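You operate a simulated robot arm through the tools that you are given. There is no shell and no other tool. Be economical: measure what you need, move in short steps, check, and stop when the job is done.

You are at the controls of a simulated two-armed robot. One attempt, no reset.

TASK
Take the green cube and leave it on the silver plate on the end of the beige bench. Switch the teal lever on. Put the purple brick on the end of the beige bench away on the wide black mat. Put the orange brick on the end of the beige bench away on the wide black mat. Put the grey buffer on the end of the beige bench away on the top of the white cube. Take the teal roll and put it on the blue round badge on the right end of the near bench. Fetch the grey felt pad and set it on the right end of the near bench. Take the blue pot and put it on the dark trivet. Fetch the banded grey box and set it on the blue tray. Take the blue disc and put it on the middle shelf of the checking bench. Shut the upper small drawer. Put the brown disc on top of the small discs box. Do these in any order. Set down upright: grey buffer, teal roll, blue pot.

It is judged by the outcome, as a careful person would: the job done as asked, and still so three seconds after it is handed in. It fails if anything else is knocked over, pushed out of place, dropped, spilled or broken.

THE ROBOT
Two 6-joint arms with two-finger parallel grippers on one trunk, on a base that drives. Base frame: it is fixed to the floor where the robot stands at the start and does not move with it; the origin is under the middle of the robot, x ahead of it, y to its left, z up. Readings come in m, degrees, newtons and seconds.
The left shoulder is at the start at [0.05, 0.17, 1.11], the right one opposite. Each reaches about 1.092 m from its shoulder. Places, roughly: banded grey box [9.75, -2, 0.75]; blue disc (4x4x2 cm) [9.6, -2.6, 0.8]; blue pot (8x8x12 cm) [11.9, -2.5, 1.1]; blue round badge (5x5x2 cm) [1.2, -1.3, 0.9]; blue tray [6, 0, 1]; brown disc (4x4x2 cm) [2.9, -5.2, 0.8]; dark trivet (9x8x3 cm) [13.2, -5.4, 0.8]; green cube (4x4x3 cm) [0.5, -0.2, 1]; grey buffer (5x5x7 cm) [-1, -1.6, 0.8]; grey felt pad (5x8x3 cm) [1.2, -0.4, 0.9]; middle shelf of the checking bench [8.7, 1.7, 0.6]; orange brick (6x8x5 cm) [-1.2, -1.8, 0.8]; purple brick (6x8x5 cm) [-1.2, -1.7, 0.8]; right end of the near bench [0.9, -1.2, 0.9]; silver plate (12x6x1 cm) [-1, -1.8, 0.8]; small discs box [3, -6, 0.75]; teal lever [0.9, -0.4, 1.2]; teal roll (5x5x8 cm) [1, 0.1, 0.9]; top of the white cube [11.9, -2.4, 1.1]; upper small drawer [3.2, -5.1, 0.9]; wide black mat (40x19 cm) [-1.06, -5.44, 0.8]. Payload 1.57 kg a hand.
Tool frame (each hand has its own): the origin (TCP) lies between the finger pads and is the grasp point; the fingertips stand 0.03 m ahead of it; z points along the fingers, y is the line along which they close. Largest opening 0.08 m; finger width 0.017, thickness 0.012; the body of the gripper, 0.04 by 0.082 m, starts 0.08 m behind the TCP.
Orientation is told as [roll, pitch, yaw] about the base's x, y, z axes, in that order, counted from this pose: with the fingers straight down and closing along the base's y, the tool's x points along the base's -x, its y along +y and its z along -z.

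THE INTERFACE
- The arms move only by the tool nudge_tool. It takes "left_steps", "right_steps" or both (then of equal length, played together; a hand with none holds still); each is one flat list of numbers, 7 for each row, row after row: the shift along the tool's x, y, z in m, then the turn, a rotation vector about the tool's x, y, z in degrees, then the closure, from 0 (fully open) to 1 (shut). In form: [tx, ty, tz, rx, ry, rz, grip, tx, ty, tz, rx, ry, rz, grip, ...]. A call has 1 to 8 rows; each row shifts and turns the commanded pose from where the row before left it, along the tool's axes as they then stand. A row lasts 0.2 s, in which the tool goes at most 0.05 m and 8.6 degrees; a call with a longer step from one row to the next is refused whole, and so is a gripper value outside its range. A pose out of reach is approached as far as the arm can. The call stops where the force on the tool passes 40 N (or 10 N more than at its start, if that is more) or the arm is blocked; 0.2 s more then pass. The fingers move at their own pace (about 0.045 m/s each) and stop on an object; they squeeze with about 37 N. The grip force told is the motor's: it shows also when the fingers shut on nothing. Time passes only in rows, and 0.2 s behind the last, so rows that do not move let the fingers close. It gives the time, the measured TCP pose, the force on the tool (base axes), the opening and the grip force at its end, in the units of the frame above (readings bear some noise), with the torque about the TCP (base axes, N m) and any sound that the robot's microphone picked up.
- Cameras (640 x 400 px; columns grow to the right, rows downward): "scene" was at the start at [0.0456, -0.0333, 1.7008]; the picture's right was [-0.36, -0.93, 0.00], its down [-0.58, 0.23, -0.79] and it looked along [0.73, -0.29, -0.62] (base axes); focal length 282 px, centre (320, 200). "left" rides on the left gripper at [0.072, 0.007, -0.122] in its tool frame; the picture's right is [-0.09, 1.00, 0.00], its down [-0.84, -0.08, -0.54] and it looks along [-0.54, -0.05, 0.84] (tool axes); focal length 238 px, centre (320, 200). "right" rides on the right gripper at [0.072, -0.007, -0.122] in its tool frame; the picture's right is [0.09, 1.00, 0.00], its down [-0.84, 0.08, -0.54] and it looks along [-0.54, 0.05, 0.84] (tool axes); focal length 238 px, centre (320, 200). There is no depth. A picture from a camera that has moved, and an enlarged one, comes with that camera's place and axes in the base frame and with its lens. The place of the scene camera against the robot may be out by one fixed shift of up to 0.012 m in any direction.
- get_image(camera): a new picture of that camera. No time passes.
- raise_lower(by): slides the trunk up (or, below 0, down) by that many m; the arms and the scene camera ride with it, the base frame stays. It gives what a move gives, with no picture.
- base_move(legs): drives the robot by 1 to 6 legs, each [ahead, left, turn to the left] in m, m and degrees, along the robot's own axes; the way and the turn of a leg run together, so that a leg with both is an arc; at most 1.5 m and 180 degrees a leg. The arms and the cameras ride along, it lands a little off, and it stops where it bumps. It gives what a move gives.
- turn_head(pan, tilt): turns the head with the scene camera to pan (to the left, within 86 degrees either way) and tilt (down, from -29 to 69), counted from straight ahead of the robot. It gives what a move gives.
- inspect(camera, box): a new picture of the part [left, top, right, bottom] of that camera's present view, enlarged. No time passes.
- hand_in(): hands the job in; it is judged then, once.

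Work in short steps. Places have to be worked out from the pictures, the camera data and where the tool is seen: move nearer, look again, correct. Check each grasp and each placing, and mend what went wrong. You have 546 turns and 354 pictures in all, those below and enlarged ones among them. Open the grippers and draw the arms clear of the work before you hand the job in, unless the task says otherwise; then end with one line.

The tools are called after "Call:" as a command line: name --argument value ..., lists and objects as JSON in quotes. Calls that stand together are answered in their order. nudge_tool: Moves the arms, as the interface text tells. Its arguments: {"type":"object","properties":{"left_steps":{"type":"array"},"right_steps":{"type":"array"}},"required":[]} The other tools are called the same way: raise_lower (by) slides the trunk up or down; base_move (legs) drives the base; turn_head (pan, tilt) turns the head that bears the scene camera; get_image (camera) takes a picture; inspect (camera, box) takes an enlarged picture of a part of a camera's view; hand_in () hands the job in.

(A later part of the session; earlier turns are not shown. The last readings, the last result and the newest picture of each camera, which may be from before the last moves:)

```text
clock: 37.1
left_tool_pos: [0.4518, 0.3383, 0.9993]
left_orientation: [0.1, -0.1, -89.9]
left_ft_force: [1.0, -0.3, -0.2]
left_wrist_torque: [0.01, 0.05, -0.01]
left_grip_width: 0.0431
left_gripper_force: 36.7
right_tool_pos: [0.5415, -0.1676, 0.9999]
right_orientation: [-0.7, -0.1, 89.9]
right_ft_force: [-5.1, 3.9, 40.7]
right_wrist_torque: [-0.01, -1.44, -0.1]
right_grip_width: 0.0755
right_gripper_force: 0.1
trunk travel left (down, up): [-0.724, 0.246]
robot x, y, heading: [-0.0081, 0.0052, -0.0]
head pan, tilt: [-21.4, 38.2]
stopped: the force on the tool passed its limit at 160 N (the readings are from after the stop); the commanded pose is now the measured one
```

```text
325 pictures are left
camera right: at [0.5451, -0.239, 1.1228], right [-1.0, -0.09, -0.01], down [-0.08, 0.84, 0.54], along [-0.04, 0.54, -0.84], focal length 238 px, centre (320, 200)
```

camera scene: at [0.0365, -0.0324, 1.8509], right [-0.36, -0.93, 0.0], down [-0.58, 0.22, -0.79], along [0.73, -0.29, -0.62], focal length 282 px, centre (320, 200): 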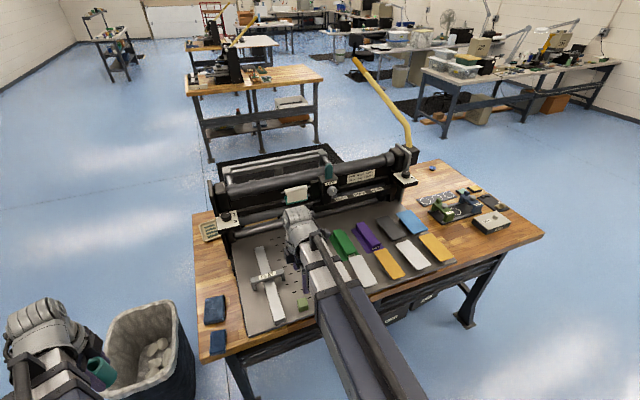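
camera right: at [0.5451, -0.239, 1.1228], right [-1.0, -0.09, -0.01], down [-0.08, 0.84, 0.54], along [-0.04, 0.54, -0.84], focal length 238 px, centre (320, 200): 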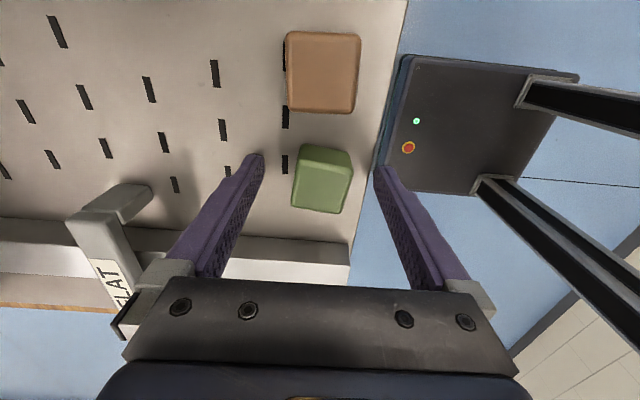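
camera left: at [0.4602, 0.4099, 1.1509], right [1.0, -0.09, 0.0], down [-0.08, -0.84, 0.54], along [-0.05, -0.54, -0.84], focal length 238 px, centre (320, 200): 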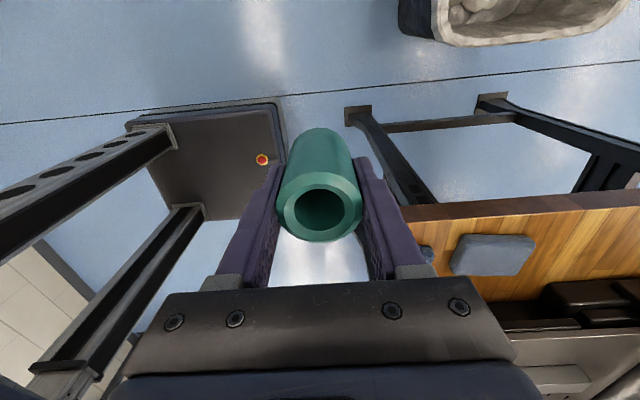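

The tip met the plate (surface ≈0.97), so the cube top is ≈1.0. I lift 1 cm, check, centre on the cube and close.

Call:
raise_lower --by 0.008

Call:
nudge_tool --right_steps '[0.006, 0.003, 0, 0, 0, 0, 0.2, 0, 0, 0, 0, 0, 0, 0.5, 0, 0, 0, 0, 0, 0, 1, 0, 0, 0, 0, 0, 0, 1, 0, 0, 0, 0, 0, 0, 1]'

Call:
get_image --camera "right"

```text
clock: 37.6
left_tool_pos: [0.4559, 0.3365, 1.0065]
left_orientation: [0.1, -0.1, -90.0]
left_ft_force: [-0.1, 0.4, -0.4]
left_wrist_torque: [0.04, 0.04, 0.03]
left_grip_width: 0.0435
left_gripper_force: 36.7
right_tool_pos: [0.5435, -0.169, 1.0076]
right_orientation: [-0.4, -0.1, 90.0]
right_ft_force: [0.1, 0.3, 0.2]
right_wrist_torque: [0.03, 0.01, -0.02]
right_grip_width: 0.0799
right_gripper_force: 0.0
trunk travel left (down, up): [-0.732, 0.238]
robot x, y, heading: [-0.0101, 0.0002, -0.0]
head pan, tilt: [-21.4, 38.2]
```

```text
clock: 38.8
left_tool_pos: [0.4532, 0.3379, 1.0071]
left_orientation: [0.1, 0.0, -90.0]
left_ft_force: [-0.3, -0.1, -0.8]
left_wrist_torque: [0.02, 0.01, -0.02]
left_grip_width: 0.0426
left_gripper_force: 37.3
right_tool_pos: [0.5403, -0.175, 1.0067]
right_orientation: [-0.4, 0.0, 90.0]
right_ft_force: [0.3, -0.9, 1.0]
right_wrist_torque: [0.04, 0.03, 0.02]
right_grip_width: 0.0326
right_gripper_force: 31.8
trunk travel left (down, up): [-0.732, 0.238]
robot x, y, heading: [-0.0082, 0.0008, 0.2]
head pan, tilt: [-21.4, 38.2]
```

```text
324 pictures are left
camera right: at [0.5449, -0.2463, 1.1292], right [-1.0, -0.09, -0.01], down [-0.08, 0.84, 0.54], along [-0.04, 0.54, -0.84], focal length 238 px, centre (320, 200)
```

right: 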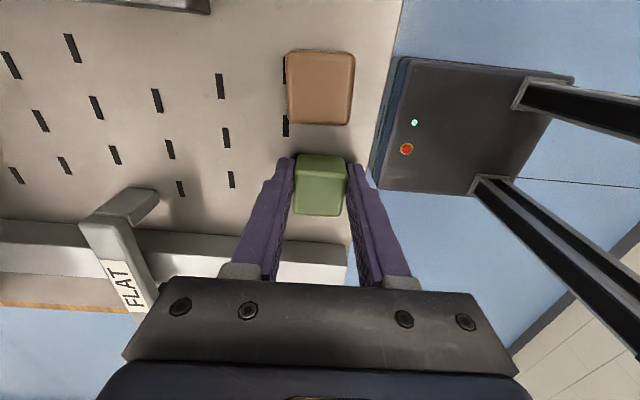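

Cube gripped (0.033 m). I raise the trunk and look to the right to plan the drive.

Call:
raise_lower --by 0.2

Call:
turn_head --pan -86 --tilt 30

Call:
get_image --camera "scene"

```text
clock: 41.0
left_tool_pos: [0.4543, 0.337, 1.207]
left_orientation: [0.1, 0.0, -90.0]
left_ft_force: [-0.1, 0.5, -1.4]
left_wrist_torque: [0.01, -0.01, -0.01]
left_grip_width: 0.0431
left_gripper_force: 37.0
right_tool_pos: [0.5399, -0.175, 1.2068]
right_orientation: [-0.5, -0.1, 90.1]
right_ft_force: [0.6, -0.1, 0.5]
right_wrist_torque: [0.0, 0.01, -0.02]
right_grip_width: 0.033
right_gripper_force: 36.6
trunk travel left (down, up): [-0.932, 0.038]
robot x, y, heading: [-0.0065, 0.0021, -0.2]
head pan, tilt: [-21.4, 38.2]
```

```text
clock: 42.4
left_tool_pos: [0.4548, 0.3375, 1.2068]
left_orientation: [0.1, 0.1, -90.1]
left_ft_force: [-0.2, 0.6, -1.4]
left_wrist_torque: [0.01, -0.01, 0.0]
left_grip_width: 0.043
left_gripper_force: 36.9
right_tool_pos: [0.5396, -0.1739, 1.2065]
right_orientation: [-0.5, -0.1, 90.0]
right_ft_force: [-0.7, 0.4, -1.5]
right_wrist_torque: [0.03, -0.01, 0.01]
right_grip_width: 0.0327
right_gripper_force: 36.8
trunk travel left (down, up): [-0.932, 0.038]
robot x, y, heading: [-0.0064, -0.0003, 0.3]
head pan, tilt: [-85.9, 30.0]
```

```text
323 pictures are left
camera scene: at [-0.0366, -0.0922, 1.9206], right [-1.0, -0.07, 0.0], down [-0.04, 0.5, -0.87], along [0.06, -0.86, -0.5], focal length 282 px, centre (320, 200)
```

scene: 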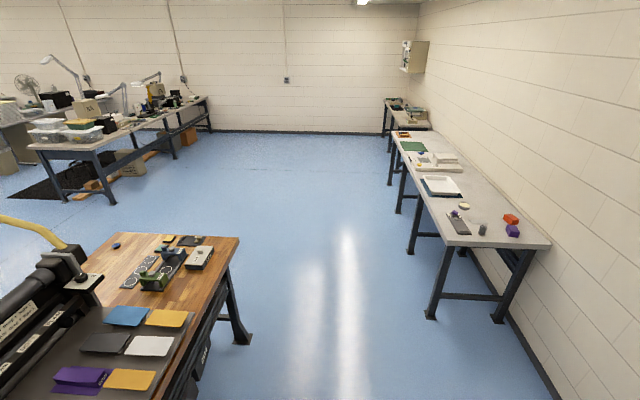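

A clear aisle. I zoom on the beige bench and its far part, and the mat.

Call:
inspect --camera "scene" --box '[400, 150, 560, 250]'

Call:
inspect --camera "scene" --box '[370, 90, 466, 150]'

Call:
inspect --camera "scene" --box '[0, 60, 224, 200]'

```text
4.00 times, centred on (480, 200) of scene
camera zoom: at [-0.0366, -0.0922, 1.9206], right [-1.0, -0.07, 0.0], down [-0.04, 0.5, -0.87], along [0.06, -0.86, -0.5], focal length 1127 px, centre (-320, 200)
```

zoom: 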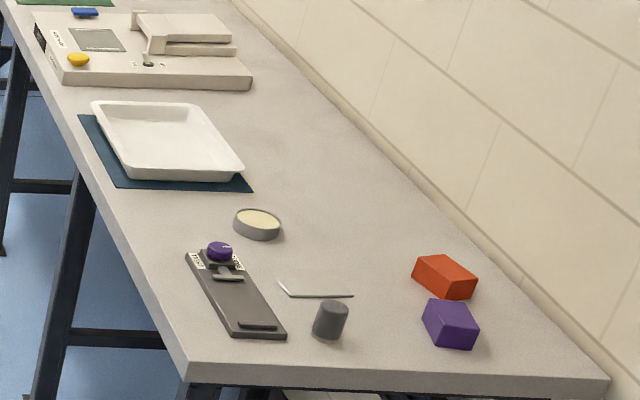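

```text
6.67 times, centred on (418, 120) of scene
camera zoom: at [-0.0366, -0.0922, 1.9206], right [-1.0, -0.07, 0.0], down [-0.04, 0.5, -0.87], along [0.06, -0.86, -0.5], focal length 1879 px, centre (-333, 733)
```

zoom: 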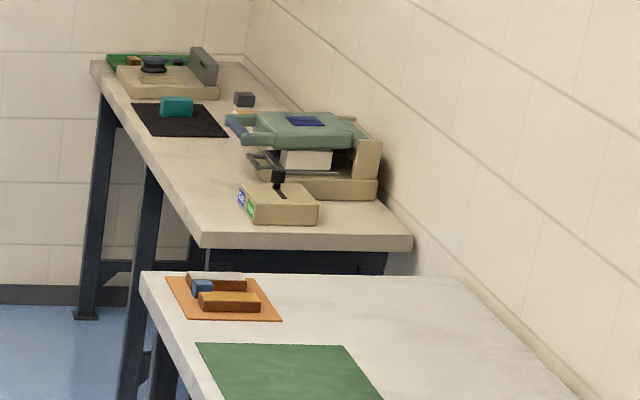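

```text
2.86 times, centred on (112, 130) of scene
camera zoom: at [-0.0366, -0.0922, 1.9206], right [-1.0, -0.07, 0.0], down [-0.04, 0.5, -0.87], along [0.06, -0.86, -0.5], focal length 805 px, centre (914, 400)
```

zoom: 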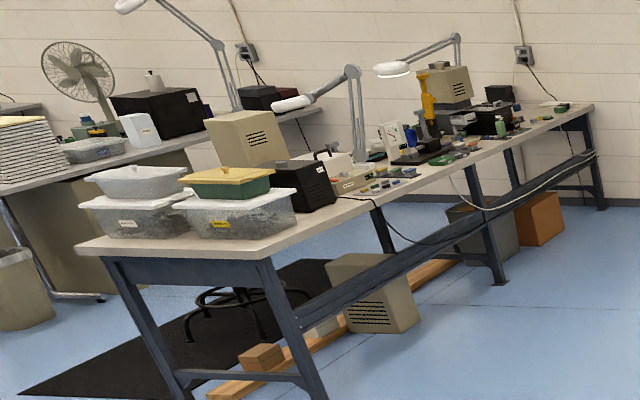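

The aisle is free. I back off, strafe to the right end, turn left 90° and stop with the right bench end ahead.

Call:
base_move --legs '[[-0.15, 0, 0], [0, -1.1, 0], [0, -1.1, 0], [0.6, 0, 0]]'

Call:
base_move --legs '[[0, 0, 90]]'

Call:
turn_head --pan -20 --tilt 35

Call:
get_image --camera "scene"

```text
clock: 57.2
left_tool_pos: [0.9043, -1.8795, 1.2063]
left_orientation: [0.2, 0.0, -91.1]
left_ft_force: [-0.2, -0.3, -0.5]
left_wrist_torque: [-0.03, 0.0, 0.01]
left_grip_width: 0.0429
left_gripper_force: 36.8
right_tool_pos: [0.9799, -2.3913, 1.2072]
right_orientation: [-0.5, -0.1, 89.0]
right_ft_force: [1.0, 0.8, -1.1]
right_wrist_torque: [-0.01, 0.01, 0.0]
right_grip_width: 0.0326
right_gripper_force: 37.3
trunk travel left (down, up): [-0.932, 0.038]
robot x, y, heading: [0.4362, -2.2071, -1.0]
head pan, tilt: [-85.9, 30.0]
```

```text
clock: 61.4
left_tool_pos: [0.1035, -1.7396, 1.2066]
left_orientation: [0.1, 0.1, -0.8]
left_ft_force: [0.1, -0.1, -0.6]
left_wrist_torque: [-0.02, 0.0, 0.01]
left_grip_width: 0.0426
left_gripper_force: 37.1
right_tool_pos: [0.6153, -1.6619, 1.2073]
right_orientation: [-0.5, -0.2, 179.2]
right_ft_force: [0.3, -0.2, -0.4]
right_wrist_torque: [0.0, 0.02, 0.0]
right_grip_width: 0.0329
right_gripper_force: 36.8
trunk travel left (down, up): [-0.932, 0.038]
robot x, y, heading: [0.4329, -2.2045, 89.3]
head pan, tilt: [-85.9, 30.0]
```

```text
clock: 62.8
left_tool_pos: [0.1036, -1.7393, 1.2084]
left_orientation: [0.0, -0.1, -0.7]
left_ft_force: [-0.3, 0.0, -0.9]
left_wrist_torque: [0.01, -0.02, 0.0]
left_grip_width: 0.043
left_gripper_force: 36.7
right_tool_pos: [0.6166, -1.6604, 1.2073]
right_orientation: [-0.4, -0.2, 179.4]
right_ft_force: [0.6, -0.4, -0.4]
right_wrist_torque: [0.03, 0.02, -0.03]
right_grip_width: 0.0326
right_gripper_force: 37.0
trunk travel left (down, up): [-0.932, 0.038]
robot x, y, heading: [0.4356, -2.2031, 89.4]
head pan, tilt: [-20.0, 35.0]
```

```text
319 pictures are left
camera scene: at [0.4708, -2.1663, 1.9128], right [0.93, -0.35, 0.0], down [-0.2, -0.54, -0.82], along [0.29, 0.77, -0.57], focal length 282 px, centre (320, 200)
```

scene: 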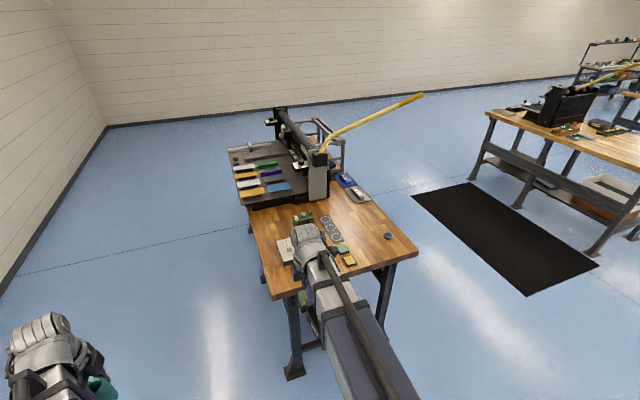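

From here the bench's back side is visible, with a blue and a grey item behind the press. Zoom.

Call:
inspect --camera "scene" --box '[260, 100, 420, 200]'

Call:
inspect --camera "scene" --box '[270, 190, 430, 290]'

```text
4.00 times, centred on (340, 150) of scene
camera zoom: at [0.4708, -2.1663, 1.9128], right [0.93, -0.35, 0.0], down [-0.2, -0.54, -0.82], along [0.29, 0.77, -0.57], focal length 1127 px, centre (240, 400)
```

zoom: 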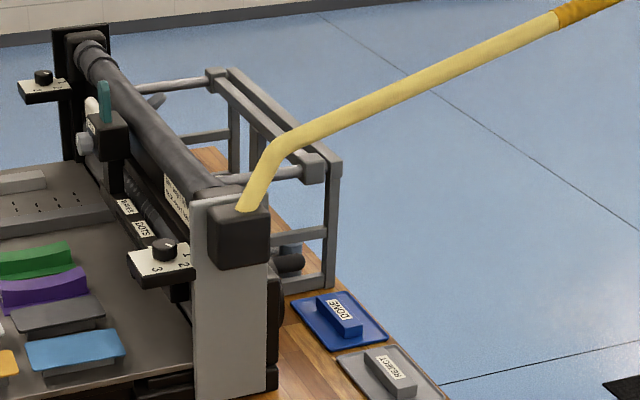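

```text
4.00 times, centred on (350, 240) of scene
camera zoom: at [0.4708, -2.1663, 1.9128], right [0.93, -0.35, 0.0], down [-0.2, -0.54, -0.82], along [0.29, 0.77, -0.57], focal length 1127 px, centre (200, 40)
```

zoom: 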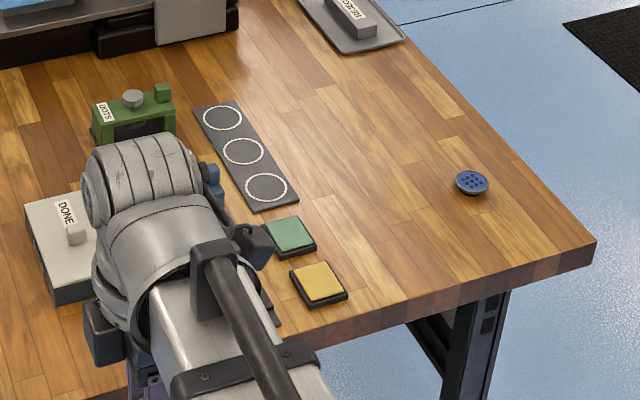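

The badge is at about (1.24, -1.30). I strafe right so the left shoulder faces it, and look.

Call:
base_move --legs '[[0, -0.92, 0]]'

Call:
turn_head --pan 0 --tilt 40

Call:
get_image --camera "scene"

```text
clock: 67.7
left_tool_pos: [1.0461, -1.7542, 1.2074]
left_orientation: [0.1, 0.0, -1.6]
left_ft_force: [-1.4, 0.1, -0.5]
left_wrist_torque: [-0.01, 0.01, 0.0]
left_grip_width: 0.0432
left_gripper_force: 36.5
right_tool_pos: [1.5581, -1.6819, 1.2068]
right_orientation: [-0.5, -0.1, 178.5]
right_ft_force: [-0.4, 0.0, -0.7]
right_wrist_torque: [-0.03, 0.02, -0.03]
right_grip_width: 0.0326
right_gripper_force: 36.8
trunk travel left (down, up): [-0.932, 0.038]
robot x, y, heading: [1.3672, -2.2233, 88.6]
head pan, tilt: [-20.0, 35.0]
```

```text
clock: 68.5
left_tool_pos: [1.0433, -1.7532, 1.2075]
left_orientation: [0.2, 0.0, -1.6]
left_ft_force: [1.1, -0.1, 0.2]
left_wrist_torque: [0.02, -0.01, 0.0]
left_grip_width: 0.0431
left_gripper_force: 37.3
right_tool_pos: [1.5571, -1.6818, 1.2071]
right_orientation: [-0.5, -0.1, 178.5]
right_ft_force: [0.0, 0.9, -1.4]
right_wrist_torque: [-0.01, -0.02, 0.0]
right_grip_width: 0.0329
right_gripper_force: 36.9
trunk travel left (down, up): [-0.932, 0.038]
robot x, y, heading: [1.3678, -2.2255, 88.2]
head pan, tilt: [0.0, 40.0]
```

```text
316 pictures are left
camera scene: at [1.3747, -2.1823, 1.9053], right [1.0, -0.03, 0.0], down [-0.02, -0.64, -0.77], along [0.02, 0.77, -0.64], focal length 282 px, centre (320, 200)
```

scene: 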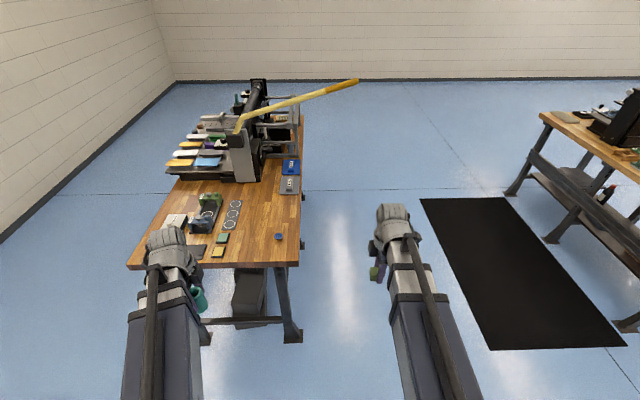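

Badge seen around (1.2, -1.25). I drive ahead 0.25 m and move the left hand towards it, then look with the wrist camera.

Call:
base_move --legs '[[0.25, 0, 1.5]]'

Call:
nudge_tool --left_steps '[-0.035, 0.03, 0, 0, 0, 0, 1, -0.035, 0.03, 0, 0, 0, 0, 1, -0.035, 0.03, 0, 0, 0, 0, 1, -0.035, 0.03, 0, 0, 0, 0, 1]'

Call:
get_image --camera "left"

```text
clock: 70.4
left_tool_pos: [1.0356, -1.5099, 1.2066]
left_orientation: [0.1, 0.0, 0.1]
left_ft_force: [-0.1, 0.5, -0.1]
left_wrist_torque: [-0.04, 0.0, 0.03]
left_grip_width: 0.0433
left_gripper_force: 36.6
right_tool_pos: [1.5451, -1.4261, 1.2061]
right_orientation: [-0.5, -0.1, 180.0]
right_ft_force: [-0.3, 0.7, -1.0]
right_wrist_torque: [-0.04, 0.01, -0.01]
right_grip_width: 0.033
right_gripper_force: 37.0
trunk travel left (down, up): [-0.932, 0.038]
robot x, y, heading: [1.3719, -1.9754, 90.0]
head pan, tilt: [0.0, 40.0]
```

```text
clock: 71.4
left_tool_pos: [1.176, -1.3911, 1.2058]
left_orientation: [0.1, 0.0, 0.0]
left_ft_force: [0.7, 0.3, -0.7]
left_wrist_torque: [0.0, -0.02, -0.02]
left_grip_width: 0.0432
left_gripper_force: 37.3
right_tool_pos: [1.5469, -1.4257, 1.207]
right_orientation: [-0.6, 0.0, 180.0]
right_ft_force: [0.3, -0.3, -0.2]
right_wrist_torque: [0.0, 0.02, -0.01]
right_grip_width: 0.0326
right_gripper_force: 37.1
trunk travel left (down, up): [-0.932, 0.038]
robot x, y, heading: [1.3717, -1.9753, 90.1]
head pan, tilt: [0.0, 40.0]
```

```text
315 pictures are left
camera left: at [1.1042, -1.3833, 1.3275], right [0.09, 1.0, 0.0], down [0.84, -0.08, 0.54], along [0.54, -0.05, -0.84], focal length 238 px, centre (320, 200)
```

left: 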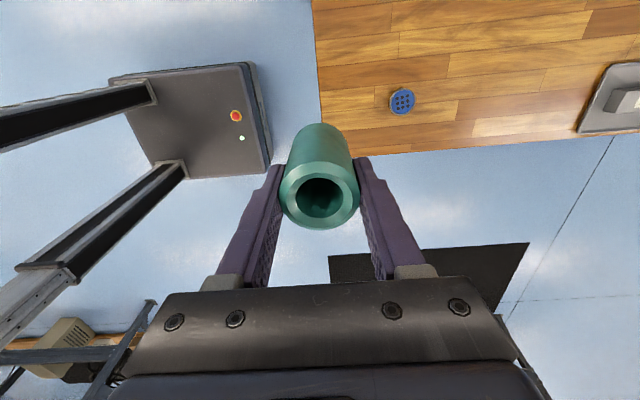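

Badge at about (1.197, -1.246). I move the roll over it and lower the trunk by 0.2, then look again.

Call:
nudge_tool --left_steps '[-0.006, 0.037, 0, 0, 0, 0, 1, -0.006, 0.036, 0, 0, 0, 0, 1, -0.005, 0.036, 0, 0, 0, 0, 1, -0.004, 0.036, 0, 0, 0, 0, 1]'

Call:
get_image --camera "left"

```text
clock: 72.4
left_tool_pos: [1.1945, -1.2441, 1.2078]
left_orientation: [0.2, 0.0, 0.0]
left_ft_force: [0.2, 0.7, -0.1]
left_wrist_torque: [0.03, 0.0, 0.0]
left_grip_width: 0.0433
left_gripper_force: 36.9
right_tool_pos: [1.5461, -1.4259, 1.2064]
right_orientation: [-0.5, 0.0, 180.0]
right_ft_force: [0.0, 0.3, -0.4]
right_wrist_torque: [0.0, -0.01, 0.05]
right_grip_width: 0.0327
right_gripper_force: 37.3
trunk travel left (down, up): [-0.932, 0.038]
robot x, y, heading: [1.3698, -1.9741, 89.8]
head pan, tilt: [0.0, 40.0]
```

```text
314 pictures are left
camera left: at [1.1242, -1.2368, 1.3274], right [0.09, 1.0, 0.0], down [0.84, -0.08, 0.54], along [0.54, -0.05, -0.84], focal length 238 px, centre (320, 200)
```

left: 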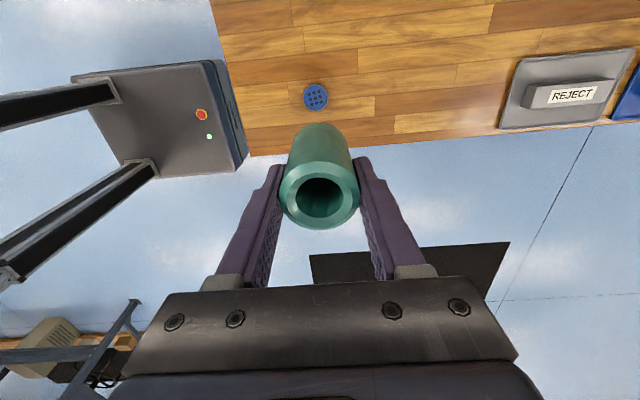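

Badge at (1.195, -1.251). Small correction, then lower the trunk 0.235 and check visually.

Call:
nudge_tool --left_steps '[0, -0.007, 0, 0, 0, 0, 1]'

Call:
raise_lower --by -0.235

Call:
get_image --camera "left"

```text
clock: 72.8
left_tool_pos: [1.1959, -1.2534, 1.2066]
left_orientation: [0.2, 0.0, 0.0]
left_ft_force: [0.2, -0.8, 0.2]
left_wrist_torque: [0.0, 0.03, -0.02]
left_grip_width: 0.043
left_gripper_force: 37.2
right_tool_pos: [1.5471, -1.4255, 1.2071]
right_orientation: [-0.5, -0.1, 179.9]
right_ft_force: [0.0, 0.5, 0.0]
right_wrist_torque: [0.03, -0.04, -0.01]
right_grip_width: 0.0327
right_gripper_force: 36.7
trunk travel left (down, up): [-0.932, 0.038]
robot x, y, heading: [1.3713, -1.9751, 90.0]
head pan, tilt: [0.0, 40.0]
```

```text
clock: 75.2
left_tool_pos: [1.1954, -1.2532, 0.9714]
left_orientation: [0.2, 0.0, 0.0]
left_ft_force: [0.7, 0.3, -0.4]
left_wrist_torque: [0.0, 0.0, 0.03]
left_grip_width: 0.0429
left_gripper_force: 37.0
right_tool_pos: [1.5463, -1.4281, 0.9716]
right_orientation: [-0.5, 0.0, 180.0]
right_ft_force: [0.7, -0.4, -1.9]
right_wrist_torque: [-0.02, 0.01, -0.02]
right_grip_width: 0.0326
right_gripper_force: 36.9
trunk travel left (down, up): [-0.697, 0.273]
robot x, y, heading: [1.3742, -1.9734, 90.1]
head pan, tilt: [0.0, 40.0]
```

```text
313 pictures are left
camera left: at [1.1244, -1.2453, 1.093], right [0.09, 1.0, 0.0], down [0.84, -0.08, 0.54], along [0.54, -0.05, -0.84], focal length 238 px, centre (320, 200)
```

left: 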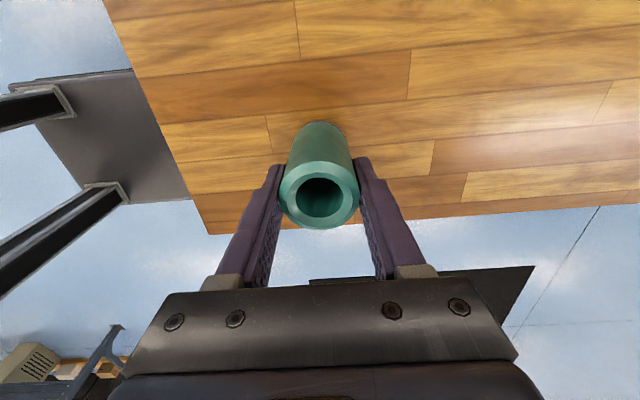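

The badge is just hidden beneath the roll, so it's aligned. I lower in small steps until contact.

Call:
raise_lower --by -0.02

Call:
inspect --camera "left" --box '[240, 80, 400, 180]'

Call:
raise_lower --by -0.007

```text
clock: 75.9
left_tool_pos: [1.1963, -1.2527, 0.9542]
left_orientation: [0.2, 0.0, 0.0]
left_ft_force: [-1.6, 3.1, 20.4]
left_wrist_torque: [0.32, 0.1, -0.05]
left_grip_width: 0.0431
left_gripper_force: 37.0
right_tool_pos: [1.5466, -1.4274, 0.9525]
right_orientation: [-0.5, 0.0, 180.0]
right_ft_force: [-0.2, 0.0, -0.8]
right_wrist_torque: [-0.04, 0.02, -0.02]
right_grip_width: 0.0327
right_gripper_force: 37.2
trunk travel left (down, up): [-0.677, 0.293]
robot x, y, heading: [1.3715, -1.9782, 89.9]
head pan, tilt: [0.0, 40.0]
```

```text
4.00 times, centred on (320, 130) of left
camera zoom: at [1.1246, -1.2459, 1.0741], right [0.09, 1.0, 0.0], down [0.84, -0.08, 0.54], along [0.54, -0.05, -0.84], focal length 953 px, centre (320, 480)
```

zoom: 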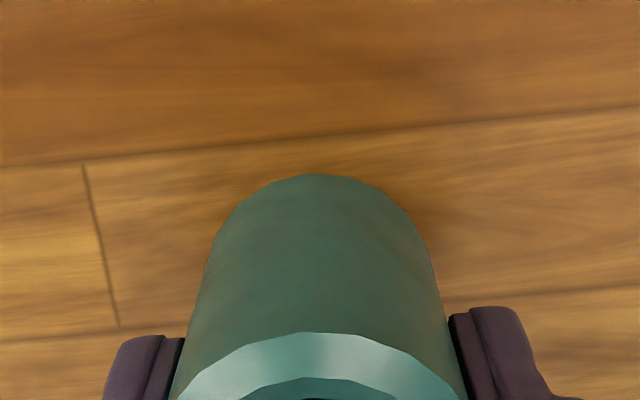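

```text
clock: 76.5
left_tool_pos: [1.1977, -1.2558, 0.9466]
left_orientation: [0.0, 0.0, 0.0]
left_ft_force: [-0.4, -2.2, 16.4]
left_wrist_torque: [0.02, 0.02, 0.02]
left_grip_width: 0.0429
left_gripper_force: 36.8
right_tool_pos: [1.5466, -1.4282, 0.9447]
right_orientation: [-0.7, -0.1, 180.0]
right_ft_force: [-0.5, 0.1, -0.2]
right_wrist_torque: [0.0, 0.01, -0.01]
right_grip_width: 0.033
right_gripper_force: 37.0
trunk travel left (down, up): [-0.67, 0.3]
robot x, y, heading: [1.3725, -1.9737, 90.0]
head pan, tilt: [0.0, 40.0]
```

There is contact (16 N). I release gently and lift to see how the roll sits.

Call:
nudge_tool --left_steps '[0, 0, 0, 0, 0, 0, 0.35, 0, 0, 0, 0, 0, 0, 0.2, 0, 0, 0, 0, 0, 0, 0, 0, 0, 0, 0, 0, 0, 0]'

Call:
raise_lower --by 0.14

Call:
get_image --camera "left"

```text
clock: 77.5
left_tool_pos: [1.1956, -1.2527, 0.9443]
left_orientation: [0.2, 0.0, 0.0]
left_ft_force: [0.0, 0.1, 1.3]
left_wrist_torque: [-0.02, 0.01, 0.02]
left_grip_width: 0.08
left_gripper_force: 0.2
right_tool_pos: [1.5457, -1.4263, 0.9453]
right_orientation: [-0.5, -0.1, 180.0]
right_ft_force: [0.1, -0.9, -1.1]
right_wrist_torque: [-0.01, 0.05, -0.03]
right_grip_width: 0.0328
right_gripper_force: 37.0
trunk travel left (down, up): [-0.67, 0.3]
robot x, y, heading: [1.3704, -1.9764, 89.7]
head pan, tilt: [0.0, 40.0]
```

```text
clock: 79.1
left_tool_pos: [1.1959, -1.2529, 1.0843]
left_orientation: [0.2, -0.1, -0.1]
left_ft_force: [0.0, -0.9, 0.2]
left_wrist_torque: [0.01, 0.0, 0.0]
left_grip_width: 0.0801
left_gripper_force: 0.0
right_tool_pos: [1.5465, -1.4256, 1.0844]
right_orientation: [-0.5, 0.0, 180.1]
right_ft_force: [0.7, -0.5, 0.3]
right_wrist_torque: [0.01, -0.04, -0.01]
right_grip_width: 0.0328
right_gripper_force: 37.2
trunk travel left (down, up): [-0.81, 0.16]
robot x, y, heading: [1.3733, -1.9728, 89.9]
head pan, tilt: [0.0, 40.0]
```

```text
311 pictures are left
camera left: at [1.1244, -1.2452, 1.2058], right [0.09, 1.0, 0.0], down [0.84, -0.08, 0.54], along [0.54, -0.05, -0.84], focal length 238 px, centre (320, 200)
```

left: 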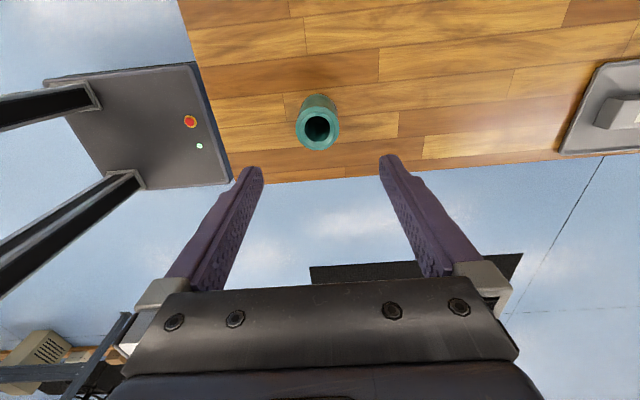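

It stands upright; top ≈0.967 fits standing on the badge. A side check from the scene camera.

Call:
inspect --camera "left" --box '[256, 80, 384, 160]'

Call:
inspect --camera "scene" --box '[200, 200, 440, 350]'

```text
5.00 times, centred on (320, 120) of left
camera zoom: at [1.1244, -1.2452, 1.2058], right [0.09, 1.0, 0.0], down [0.84, -0.08, 0.54], along [0.54, -0.05, -0.84], focal length 1192 px, centre (320, 600)
```

zoom: 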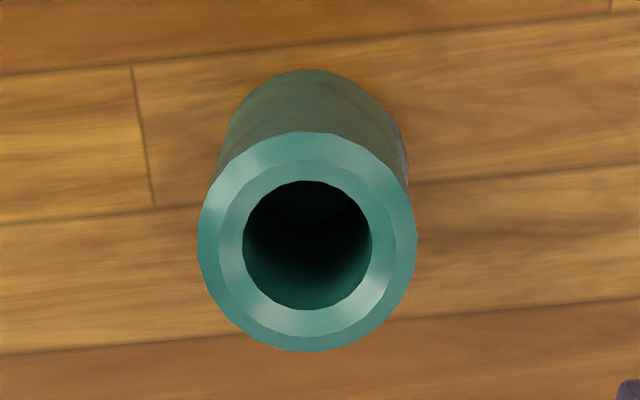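

```text
2.67 times, centred on (320, 275) of scene
camera zoom: at [1.3771, -1.9311, 1.7832], right [1.0, 0.0, 0.0], down [0.0, -0.64, -0.77], along [0.0, 0.77, -0.64], focal length 752 px, centre (320, 0)
```

zoom: 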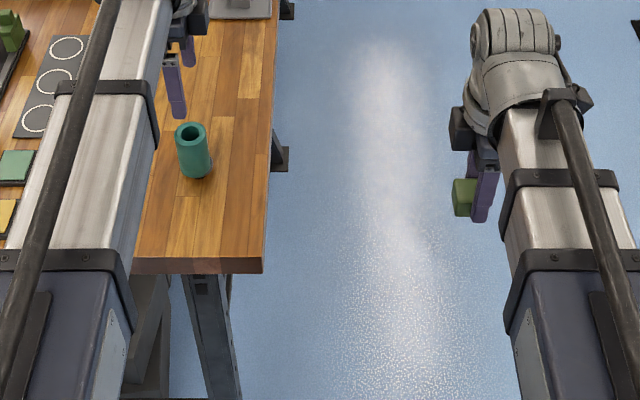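

The roll is upright with its base over the badge (a few mm off). Now I look at the lever from this side.

Call:
inspect --camera "scene" --box '[175, 60, 287, 130]'

```text
5.71 times, centred on (231, 95) of scene
camera zoom: at [1.3771, -1.9311, 1.7832], right [1.0, 0.0, 0.0], down [0.0, -0.64, -0.77], along [0.0, 0.77, -0.64], focal length 1610 px, centre (829, 800)
```

zoom: 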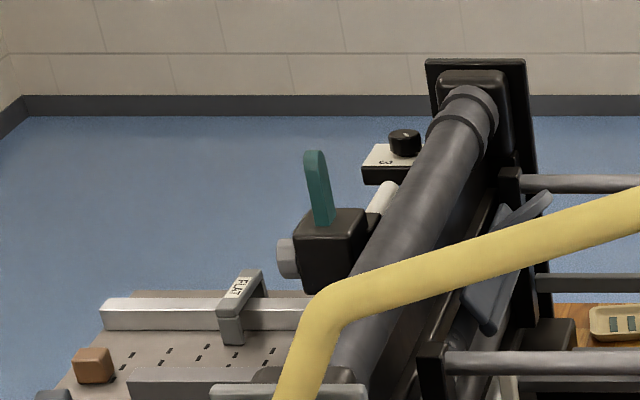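

The lever stands vertical in the middle; direction to be tested later from the front. First I drive round to the back of the bench (keeping x≈2.3, clear of the yellow handle) for the felt pad.

Call:
raise_lower --by 0.1

Call:
nudge_tool --left_steps '[0.03, -0.035, 0, 0, 0, 0, 0, 0.03, -0.035, 0, 0, 0, 0, 0, 0.03, -0.035, 0, 0, 0, 0, 0, 0.03, -0.035, 0, 0, 0, 0, 0, 0.0, -0.035, 0, 0, 0, 0, 0, 0, -0.035, 0, 0, 0, 0, 0]'

Call:
base_move --legs '[[-0.1, 0, 0], [0, -0.9, 0], [1.3, 0, 0]]'

Call:
turn_head --pan 60 --tilt 35

Call:
get_image --camera "scene"

```text
clock: 80.5
left_tool_pos: [1.1955, -1.2537, 1.1839]
left_orientation: [0.2, 0.0, 0.0]
left_ft_force: [-0.2, -0.1, 0.4]
left_wrist_torque: [-0.01, -0.02, 0.01]
left_grip_width: 0.0798
left_gripper_force: 0.0
right_tool_pos: [1.5472, -1.4261, 1.1852]
right_orientation: [-0.4, -0.2, 180.1]
right_ft_force: [1.3, 0.6, 0.0]
right_wrist_torque: [0.0, 0.0, -0.03]
right_grip_width: 0.0329
right_gripper_force: 37.5
trunk travel left (down, up): [-0.91, 0.06]
robot x, y, heading: [1.3695, -1.9728, 90.0]
head pan, tilt: [0.0, 40.0]
```

```text
clock: 81.8
left_tool_pos: [1.0777, -1.4628, 1.1849]
left_orientation: [0.2, 0.0, -0.1]
left_ft_force: [1.0, 0.3, -0.5]
left_wrist_torque: [0.02, 0.04, 0.04]
left_grip_width: 0.0799
left_gripper_force: 0.2
right_tool_pos: [1.5468, -1.4269, 1.1853]
right_orientation: [-0.5, -0.1, 180.0]
right_ft_force: [-1.1, 0.4, -0.9]
right_wrist_torque: [-0.03, -0.03, 0.0]
right_grip_width: 0.0331
right_gripper_force: 37.1
trunk travel left (down, up): [-0.91, 0.06]
robot x, y, heading: [1.3697, -1.9716, 90.0]
head pan, tilt: [0.0, 40.0]
```

```text
clock: 93.4
left_tool_pos: [2.0032, -0.2831, 1.1837]
left_orientation: [0.0, 0.0, -0.9]
left_ft_force: [0.1, 0.8, -0.4]
left_wrist_torque: [-0.01, 0.02, -0.01]
left_grip_width: 0.0799
left_gripper_force: 0.1
right_tool_pos: [2.4733, -0.2548, 1.1849]
right_orientation: [-0.5, -0.1, 179.1]
right_ft_force: [0.5, -0.4, -0.3]
right_wrist_torque: [0.06, 0.0, 0.02]
right_grip_width: 0.0329
right_gripper_force: 36.9
trunk travel left (down, up): [-0.91, 0.06]
robot x, y, heading: [2.289, -0.8, 89.0]
head pan, tilt: [0.0, 40.0]
```

```text
clock: 94.7
left_tool_pos: [2.0028, -0.2836, 1.1855]
left_orientation: [0.1, 0.0, -0.9]
left_ft_force: [-0.2, -0.3, -0.1]
left_wrist_torque: [0.03, 0.0, 0.01]
left_grip_width: 0.0798
left_gripper_force: 0.1
right_tool_pos: [2.474, -0.2547, 1.1849]
right_orientation: [-0.6, -0.1, 179.2]
right_ft_force: [1.2, 0.3, -0.4]
right_wrist_torque: [-0.03, 0.02, 0.02]
right_grip_width: 0.0327
right_gripper_force: 37.3
trunk travel left (down, up): [-0.91, 0.06]
robot x, y, heading: [2.2882, -0.7979, 88.8]
head pan, tilt: [60.0, 35.0]
```

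```text
307 pictures are left
camera scene: at [2.2191, -0.7968, 1.8908], right [0.51, 0.86, 0.0], down [0.49, -0.3, -0.82], along [-0.7, 0.42, -0.57], focal length 282 px, centre (320, 200)
```

scene: 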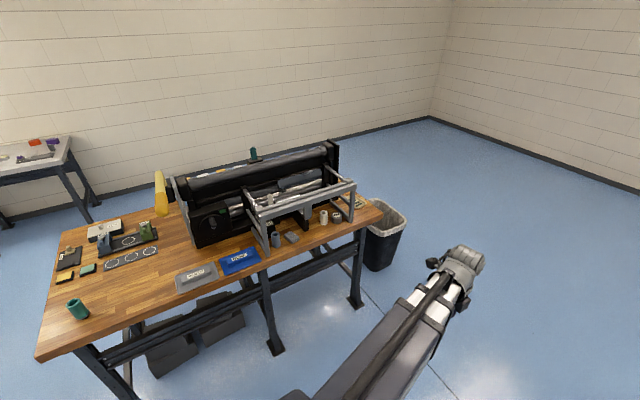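

The rear of the bench is visible. Zoom on the items under the rear frame and on the press back.

Call:
inspect --camera "scene" --box '[240, 170, 400, 270]'

Call:
inspect --camera "scene" --box '[40, 210, 200, 310]'

```text
4.00 times, centred on (320, 220) of scene
camera zoom: at [2.2191, -0.7968, 1.8908], right [0.51, 0.86, 0.0], down [0.49, -0.3, -0.82], along [-0.7, 0.42, -0.57], focal length 1127 px, centre (320, 120)
```

zoom: 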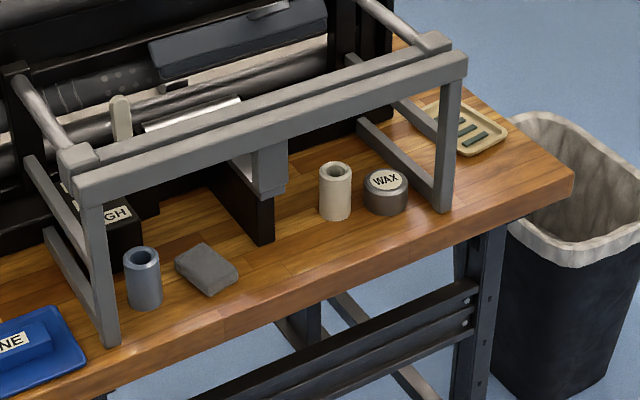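

```text
4.00 times, centred on (120, 260) of scene
camera zoom: at [2.2191, -0.7968, 1.8908], right [0.51, 0.86, 0.0], down [0.49, -0.3, -0.82], along [-0.7, 0.42, -0.57], focal length 1127 px, centre (1120, -40)
```

zoom: 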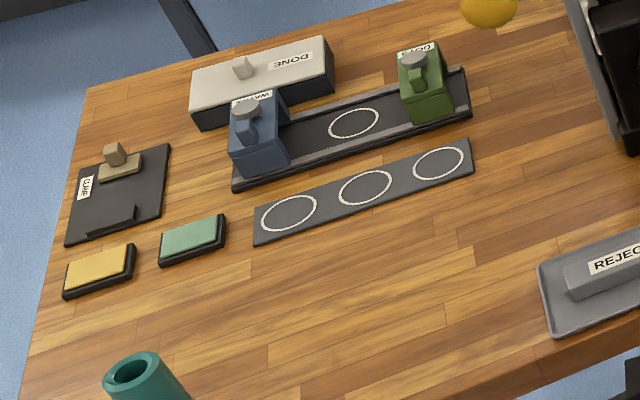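

The grey felt pad lies under the rear beam at about (1.20, -0.36), long side along x, between a blue-grey roll and a divider. I turn to face it, and set the left hand back to plain yaw.

Call:
base_move --legs '[[0.53, 0, 0], [0, 0, 91]]'

Call:
nudge_tool --left_steps '[0, 0, 0, 0, 0, -8.5, 0, 0, 0, 0, 0, 0, -8.5, 0, 0, 0, 0, 0, 0, -8.5, 0, 0, 0, 0, 0, 0, -8.5, 0, 0, 0, 0, 0, 0, -8.5, 0, 0, 0, 0, 0, 0, -8.5, 0, 0, 0, 0, 0, 0, -8.5, 0, 0, 0, 0, 0, 0, -8.5, 0]'

Call:
nudge_tool --left_steps '[0, 0, 0, 0, 0, -8, 0, 0, 0, 0, 0, 0, -8, 0, 0, 0, 0, 0, 0, -6, 0, 0, 0, 0, 0, -7, 0, 0, 0, 0, 0, 0, -7, 0, 0, 0, 0, 0, 0, -7, 0, 0, 0, 0, 0, 0, -7, 0, 0, 0, 0, 0, 0, -7, 0, 0, 0]'

Call:
turn_head --pan 0 --tilt 40

Call:
get_image --camera "scene"

```text
clock: 101.6
left_tool_pos: [1.7856, -0.567, 1.185]
left_orientation: [0.1, 0.0, 89.9]
left_ft_force: [-0.2, 0.1, -0.3]
left_wrist_torque: [-0.02, 0.01, 0.01]
left_grip_width: 0.0802
left_gripper_force: 0.2
right_tool_pos: [1.7491, -0.0979, 1.184]
right_orientation: [-0.4, -0.1, -90.1]
right_ft_force: [-0.4, -0.4, 0.1]
right_wrist_torque: [0.02, 0.0, -0.03]
right_grip_width: 0.0329
right_gripper_force: 36.6
trunk travel left (down, up): [-0.91, 0.06]
robot x, y, heading: [2.2985, -0.2781, 179.8]
head pan, tilt: [60.0, 35.0]
```

```text
clock: 103.4
left_tool_pos: [1.7835, -0.567, 1.1863]
left_orientation: [-0.1, 0.0, 158.0]
left_ft_force: [-0.6, 0.2, -0.2]
left_wrist_torque: [0.03, 0.0, -0.01]
left_grip_width: 0.0802
left_gripper_force: 0.0
right_tool_pos: [1.7491, -0.0983, 1.1848]
right_orientation: [-0.5, -0.1, -90.1]
right_ft_force: [0.3, -0.4, 0.5]
right_wrist_torque: [0.02, 0.0, -0.03]
right_grip_width: 0.0326
right_gripper_force: 37.4
trunk travel left (down, up): [-0.91, 0.06]
robot x, y, heading: [2.298, -0.2707, 179.8]
head pan, tilt: [60.0, 35.0]
```

```text
refused: steps must be a list of 7 to 56 entries
```

```text
clock: 104.7
left_tool_pos: [1.7835, -0.5669, 1.1842]
left_orientation: [0.0, -0.1, 157.9]
left_ft_force: [0.7, 0.8, -0.3]
left_wrist_torque: [0.04, 0.0, 0.02]
left_grip_width: 0.08
left_gripper_force: 0.2
right_tool_pos: [1.7497, -0.0965, 1.1848]
right_orientation: [-0.5, -0.1, -90.0]
right_ft_force: [0.0, 0.3, 0.5]
right_wrist_torque: [0.02, -0.01, 0.0]
right_grip_width: 0.0331
right_gripper_force: 37.4
trunk travel left (down, up): [-0.91, 0.06]
robot x, y, heading: [2.2972, -0.2692, 179.7]
head pan, tilt: [0.0, 40.0]
```

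```text
304 pictures are left
camera scene: at [2.2576, -0.2746, 1.8833], right [0.0, 1.0, 0.0], down [0.64, 0.0, -0.77], along [-0.77, 0.0, -0.64], focal length 282 px, centre (320, 200)
```

scene: 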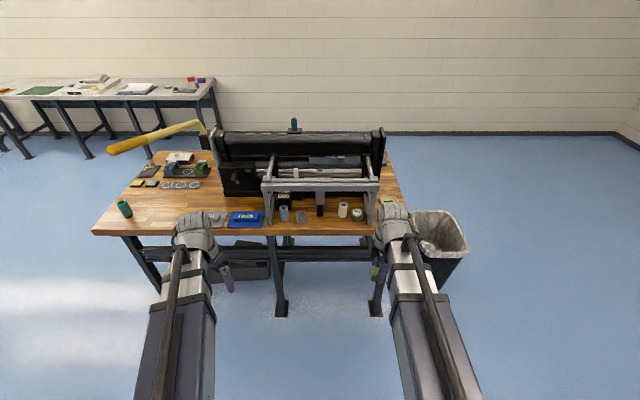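

Finish the yaw and pitch the left hand 35° forward; zoom on the pad.

Call:
nudge_tool --left_steps '[0, 0, 0, 0, 0, -8, 0, 0, 0, 0, 0, 0, -8, 0, 0, 0, 0, 0, 0, -6, 0, 0, 0, 0, 0, -7, 0, 0, 0, 0, 0, 0, -7, 0, 0, 0, 0, 0, 0, -7, 0, 0, 0, 0, 0, 0, -7, 0, 0, 0, 0, 0, 0, -7, 0, 0]'

Call:
inspect --camera "scene" --box '[240, 170, 400, 270]'

```text
clock: 106.5
left_tool_pos: [1.7377, -0.5838, 1.226]
left_orientation: [-0.1, -35.1, 180.0]
left_ft_force: [-1.2, 0.2, -0.2]
left_wrist_torque: [0.02, -0.01, 0.01]
left_grip_width: 0.0801
left_gripper_force: 0.0
left hand out of reach, approached as far as the arm can: row 5, 6, 7, 8
right_tool_pos: [1.7487, -0.0977, 1.1852]
right_orientation: [-0.5, -0.1, -90.0]
right_ft_force: [-0.7, 0.8, -0.8]
right_wrist_torque: [0.0, 0.0, 0.0]
right_grip_width: 0.0328
right_gripper_force: 36.7
trunk travel left (down, up): [-0.91, 0.06]
robot x, y, heading: [2.3002, -0.2743, 180.1]
head pan, tilt: [0.0, 40.0]
```

```text
4.00 times, centred on (320, 220) of scene
camera zoom: at [2.2578, -0.2746, 1.8833], right [0.0, 1.0, 0.0], down [0.64, 0.0, -0.77], along [-0.77, 0.0, -0.64], focal length 1127 px, centre (320, 120)
```

zoom: 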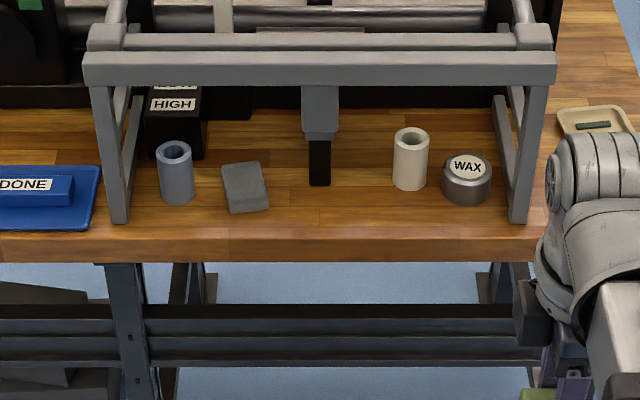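

The pad is at about (1.185, -0.371), its axis turned ~14°. I drive in 0.3 m, and pitch the left hand to 45° with a 12° yaw to match.

Call:
base_move --legs '[[0.3, 0, 0]]'

Call:
nudge_tool --left_steps '[0, 0, 0, 0, -5, 0, 0, 0, 0, 0, 0, -5, 0, 0, 0, 0, 0, -4.2, 0, -4.2, 0, 0, 0, 0, -4.2, 0, -4.2, 0]'

Call:
get_image --camera "left"

```text
clock: 108.5
left_tool_pos: [1.4352, -0.5836, 1.2246]
left_orientation: [-0.1, -35.0, 180.0]
left_ft_force: [0.2, 0.1, 0.0]
left_wrist_torque: [0.01, 0.0, 0.0]
left_grip_width: 0.0799
left_gripper_force: 0.0
right_tool_pos: [1.4453, -0.0987, 1.1845]
right_orientation: [-0.5, -0.1, -90.0]
right_ft_force: [0.3, -0.1, -0.2]
right_wrist_torque: [0.01, -0.02, 0.01]
right_grip_width: 0.0325
right_gripper_force: 37.2
trunk travel left (down, up): [-0.91, 0.06]
robot x, y, heading: [1.9938, -0.2735, 179.8]
head pan, tilt: [0.0, 40.0]
```

```text
clock: 109.5
left_tool_pos: [1.4044, -0.5966, 1.2485]
left_orientation: [0.0, -44.9, -168.0]
left_ft_force: [-0.5, 0.4, 0.4]
left_wrist_torque: [0.02, 0.01, -0.02]
left_grip_width: 0.08
left_gripper_force: 0.0
left hand out of reach, approached as far as the arm can: row 1, 2, 3
right_tool_pos: [1.4465, -0.0963, 1.1851]
right_orientation: [-0.4, -0.1, -90.0]
right_ft_force: [0.1, -0.3, -0.5]
right_wrist_torque: [-0.01, -0.02, 0.05]
right_grip_width: 0.0331
right_gripper_force: 36.9
trunk travel left (down, up): [-0.91, 0.06]
robot x, y, heading: [1.9956, -0.2735, 180.1]
head pan, tilt: [0.0, 40.0]
```

```text
302 pictures are left
camera left: at [1.5397, -0.5733, 1.2837], right [0.14, -0.99, 0.06], down [-0.22, 0.03, 0.97], along [-0.96, -0.15, -0.21], focal length 238 px, centre (320, 200)
```

left: 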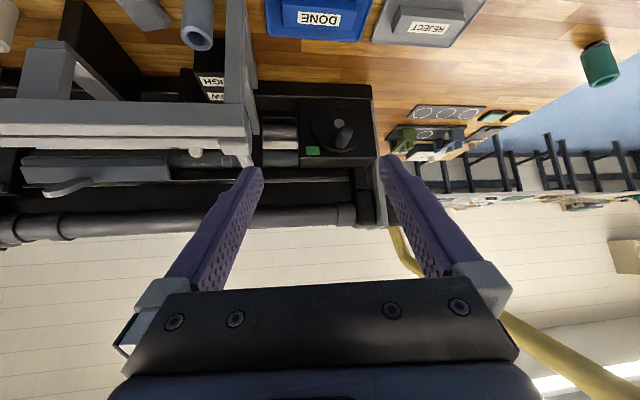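

The left hand is pitched 45° with the camera on its underside. I shift it sideways in front of the pad, then lower the trunk.

Call:
nudge_tool --left_steps '[-0.0028, -0.042, 0.0029, 0, 0, 0, 0.15, -0.0028, -0.042, 0.0029, 0, 0, 0, 0.15, -0.0028, -0.042, 0.0029, 0, 0, 0, 0.15, -0.0028, -0.042, 0.0029, 0, 0, 0, 0.15, -0.0028, -0.042, 0.0029, 0, 0, 0, 0.15, -0.0028, -0.042, 0.0029, 0, 0, 0, 0.15]'

Call:
raise_lower --by -0.27

Call:
get_image --camera "left"

Call:
get_image --camera "scene"

```text
clock: 110.9
left_tool_pos: [1.3296, -0.3529, 1.2491]
left_orientation: [0.0, -45.1, -168.2]
left_ft_force: [-0.1, 0.4, 0.3]
left_wrist_torque: [0.0, 0.03, 0.01]
left_grip_width: 0.0681
left_gripper_force: 0.1
right_tool_pos: [1.4473, -0.0969, 1.184]
right_orientation: [-0.5, -0.1, -90.0]
right_ft_force: [0.7, 0.2, 0.1]
right_wrist_torque: [-0.02, 0.02, 0.02]
right_grip_width: 0.0328
right_gripper_force: 36.6
trunk travel left (down, up): [-0.91, 0.06]
robot x, y, heading: [1.9939, -0.2726, 180.1]
head pan, tilt: [0.0, 40.0]
```

```text
clock: 113.7
left_tool_pos: [1.3305, -0.3539, 0.9791]
left_orientation: [0.0, -45.2, -168.2]
left_ft_force: [-0.5, 0.0, 0.0]
left_wrist_torque: [0.02, 0.0, 0.03]
left_grip_width: 0.0678
left_gripper_force: 0.0
right_tool_pos: [1.448, -0.098, 0.9159]
right_orientation: [-0.6, -0.1, -90.0]
right_ft_force: [0.9, 0.3, 0.3]
right_wrist_torque: [0.02, 0.01, 0.02]
right_grip_width: 0.0327
right_gripper_force: 37.2
trunk travel left (down, up): [-0.64, 0.33]
robot x, y, heading: [1.9964, -0.2722, 180.1]
head pan, tilt: [0.0, 40.0]
```

```text
301 pictures are left
camera left: at [1.4663, -0.3322, 1.0139], right [0.14, -0.99, 0.06], down [-0.22, 0.03, 0.98], along [-0.97, -0.15, -0.21], focal length 238 px, centre (320, 200)
```

left: 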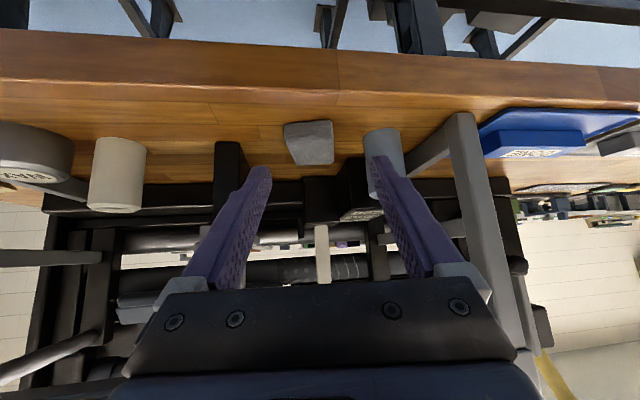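

```text
300 pictures are left
camera scene: at [1.9562, -0.2743, 1.6133], right [0.0, 1.0, 0.0], down [0.64, 0.0, -0.77], along [-0.77, 0.0, -0.64], focal length 282 px, centre (320, 200)
```

scene: 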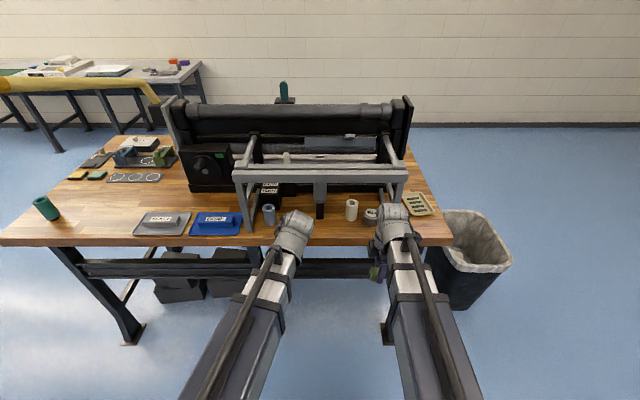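

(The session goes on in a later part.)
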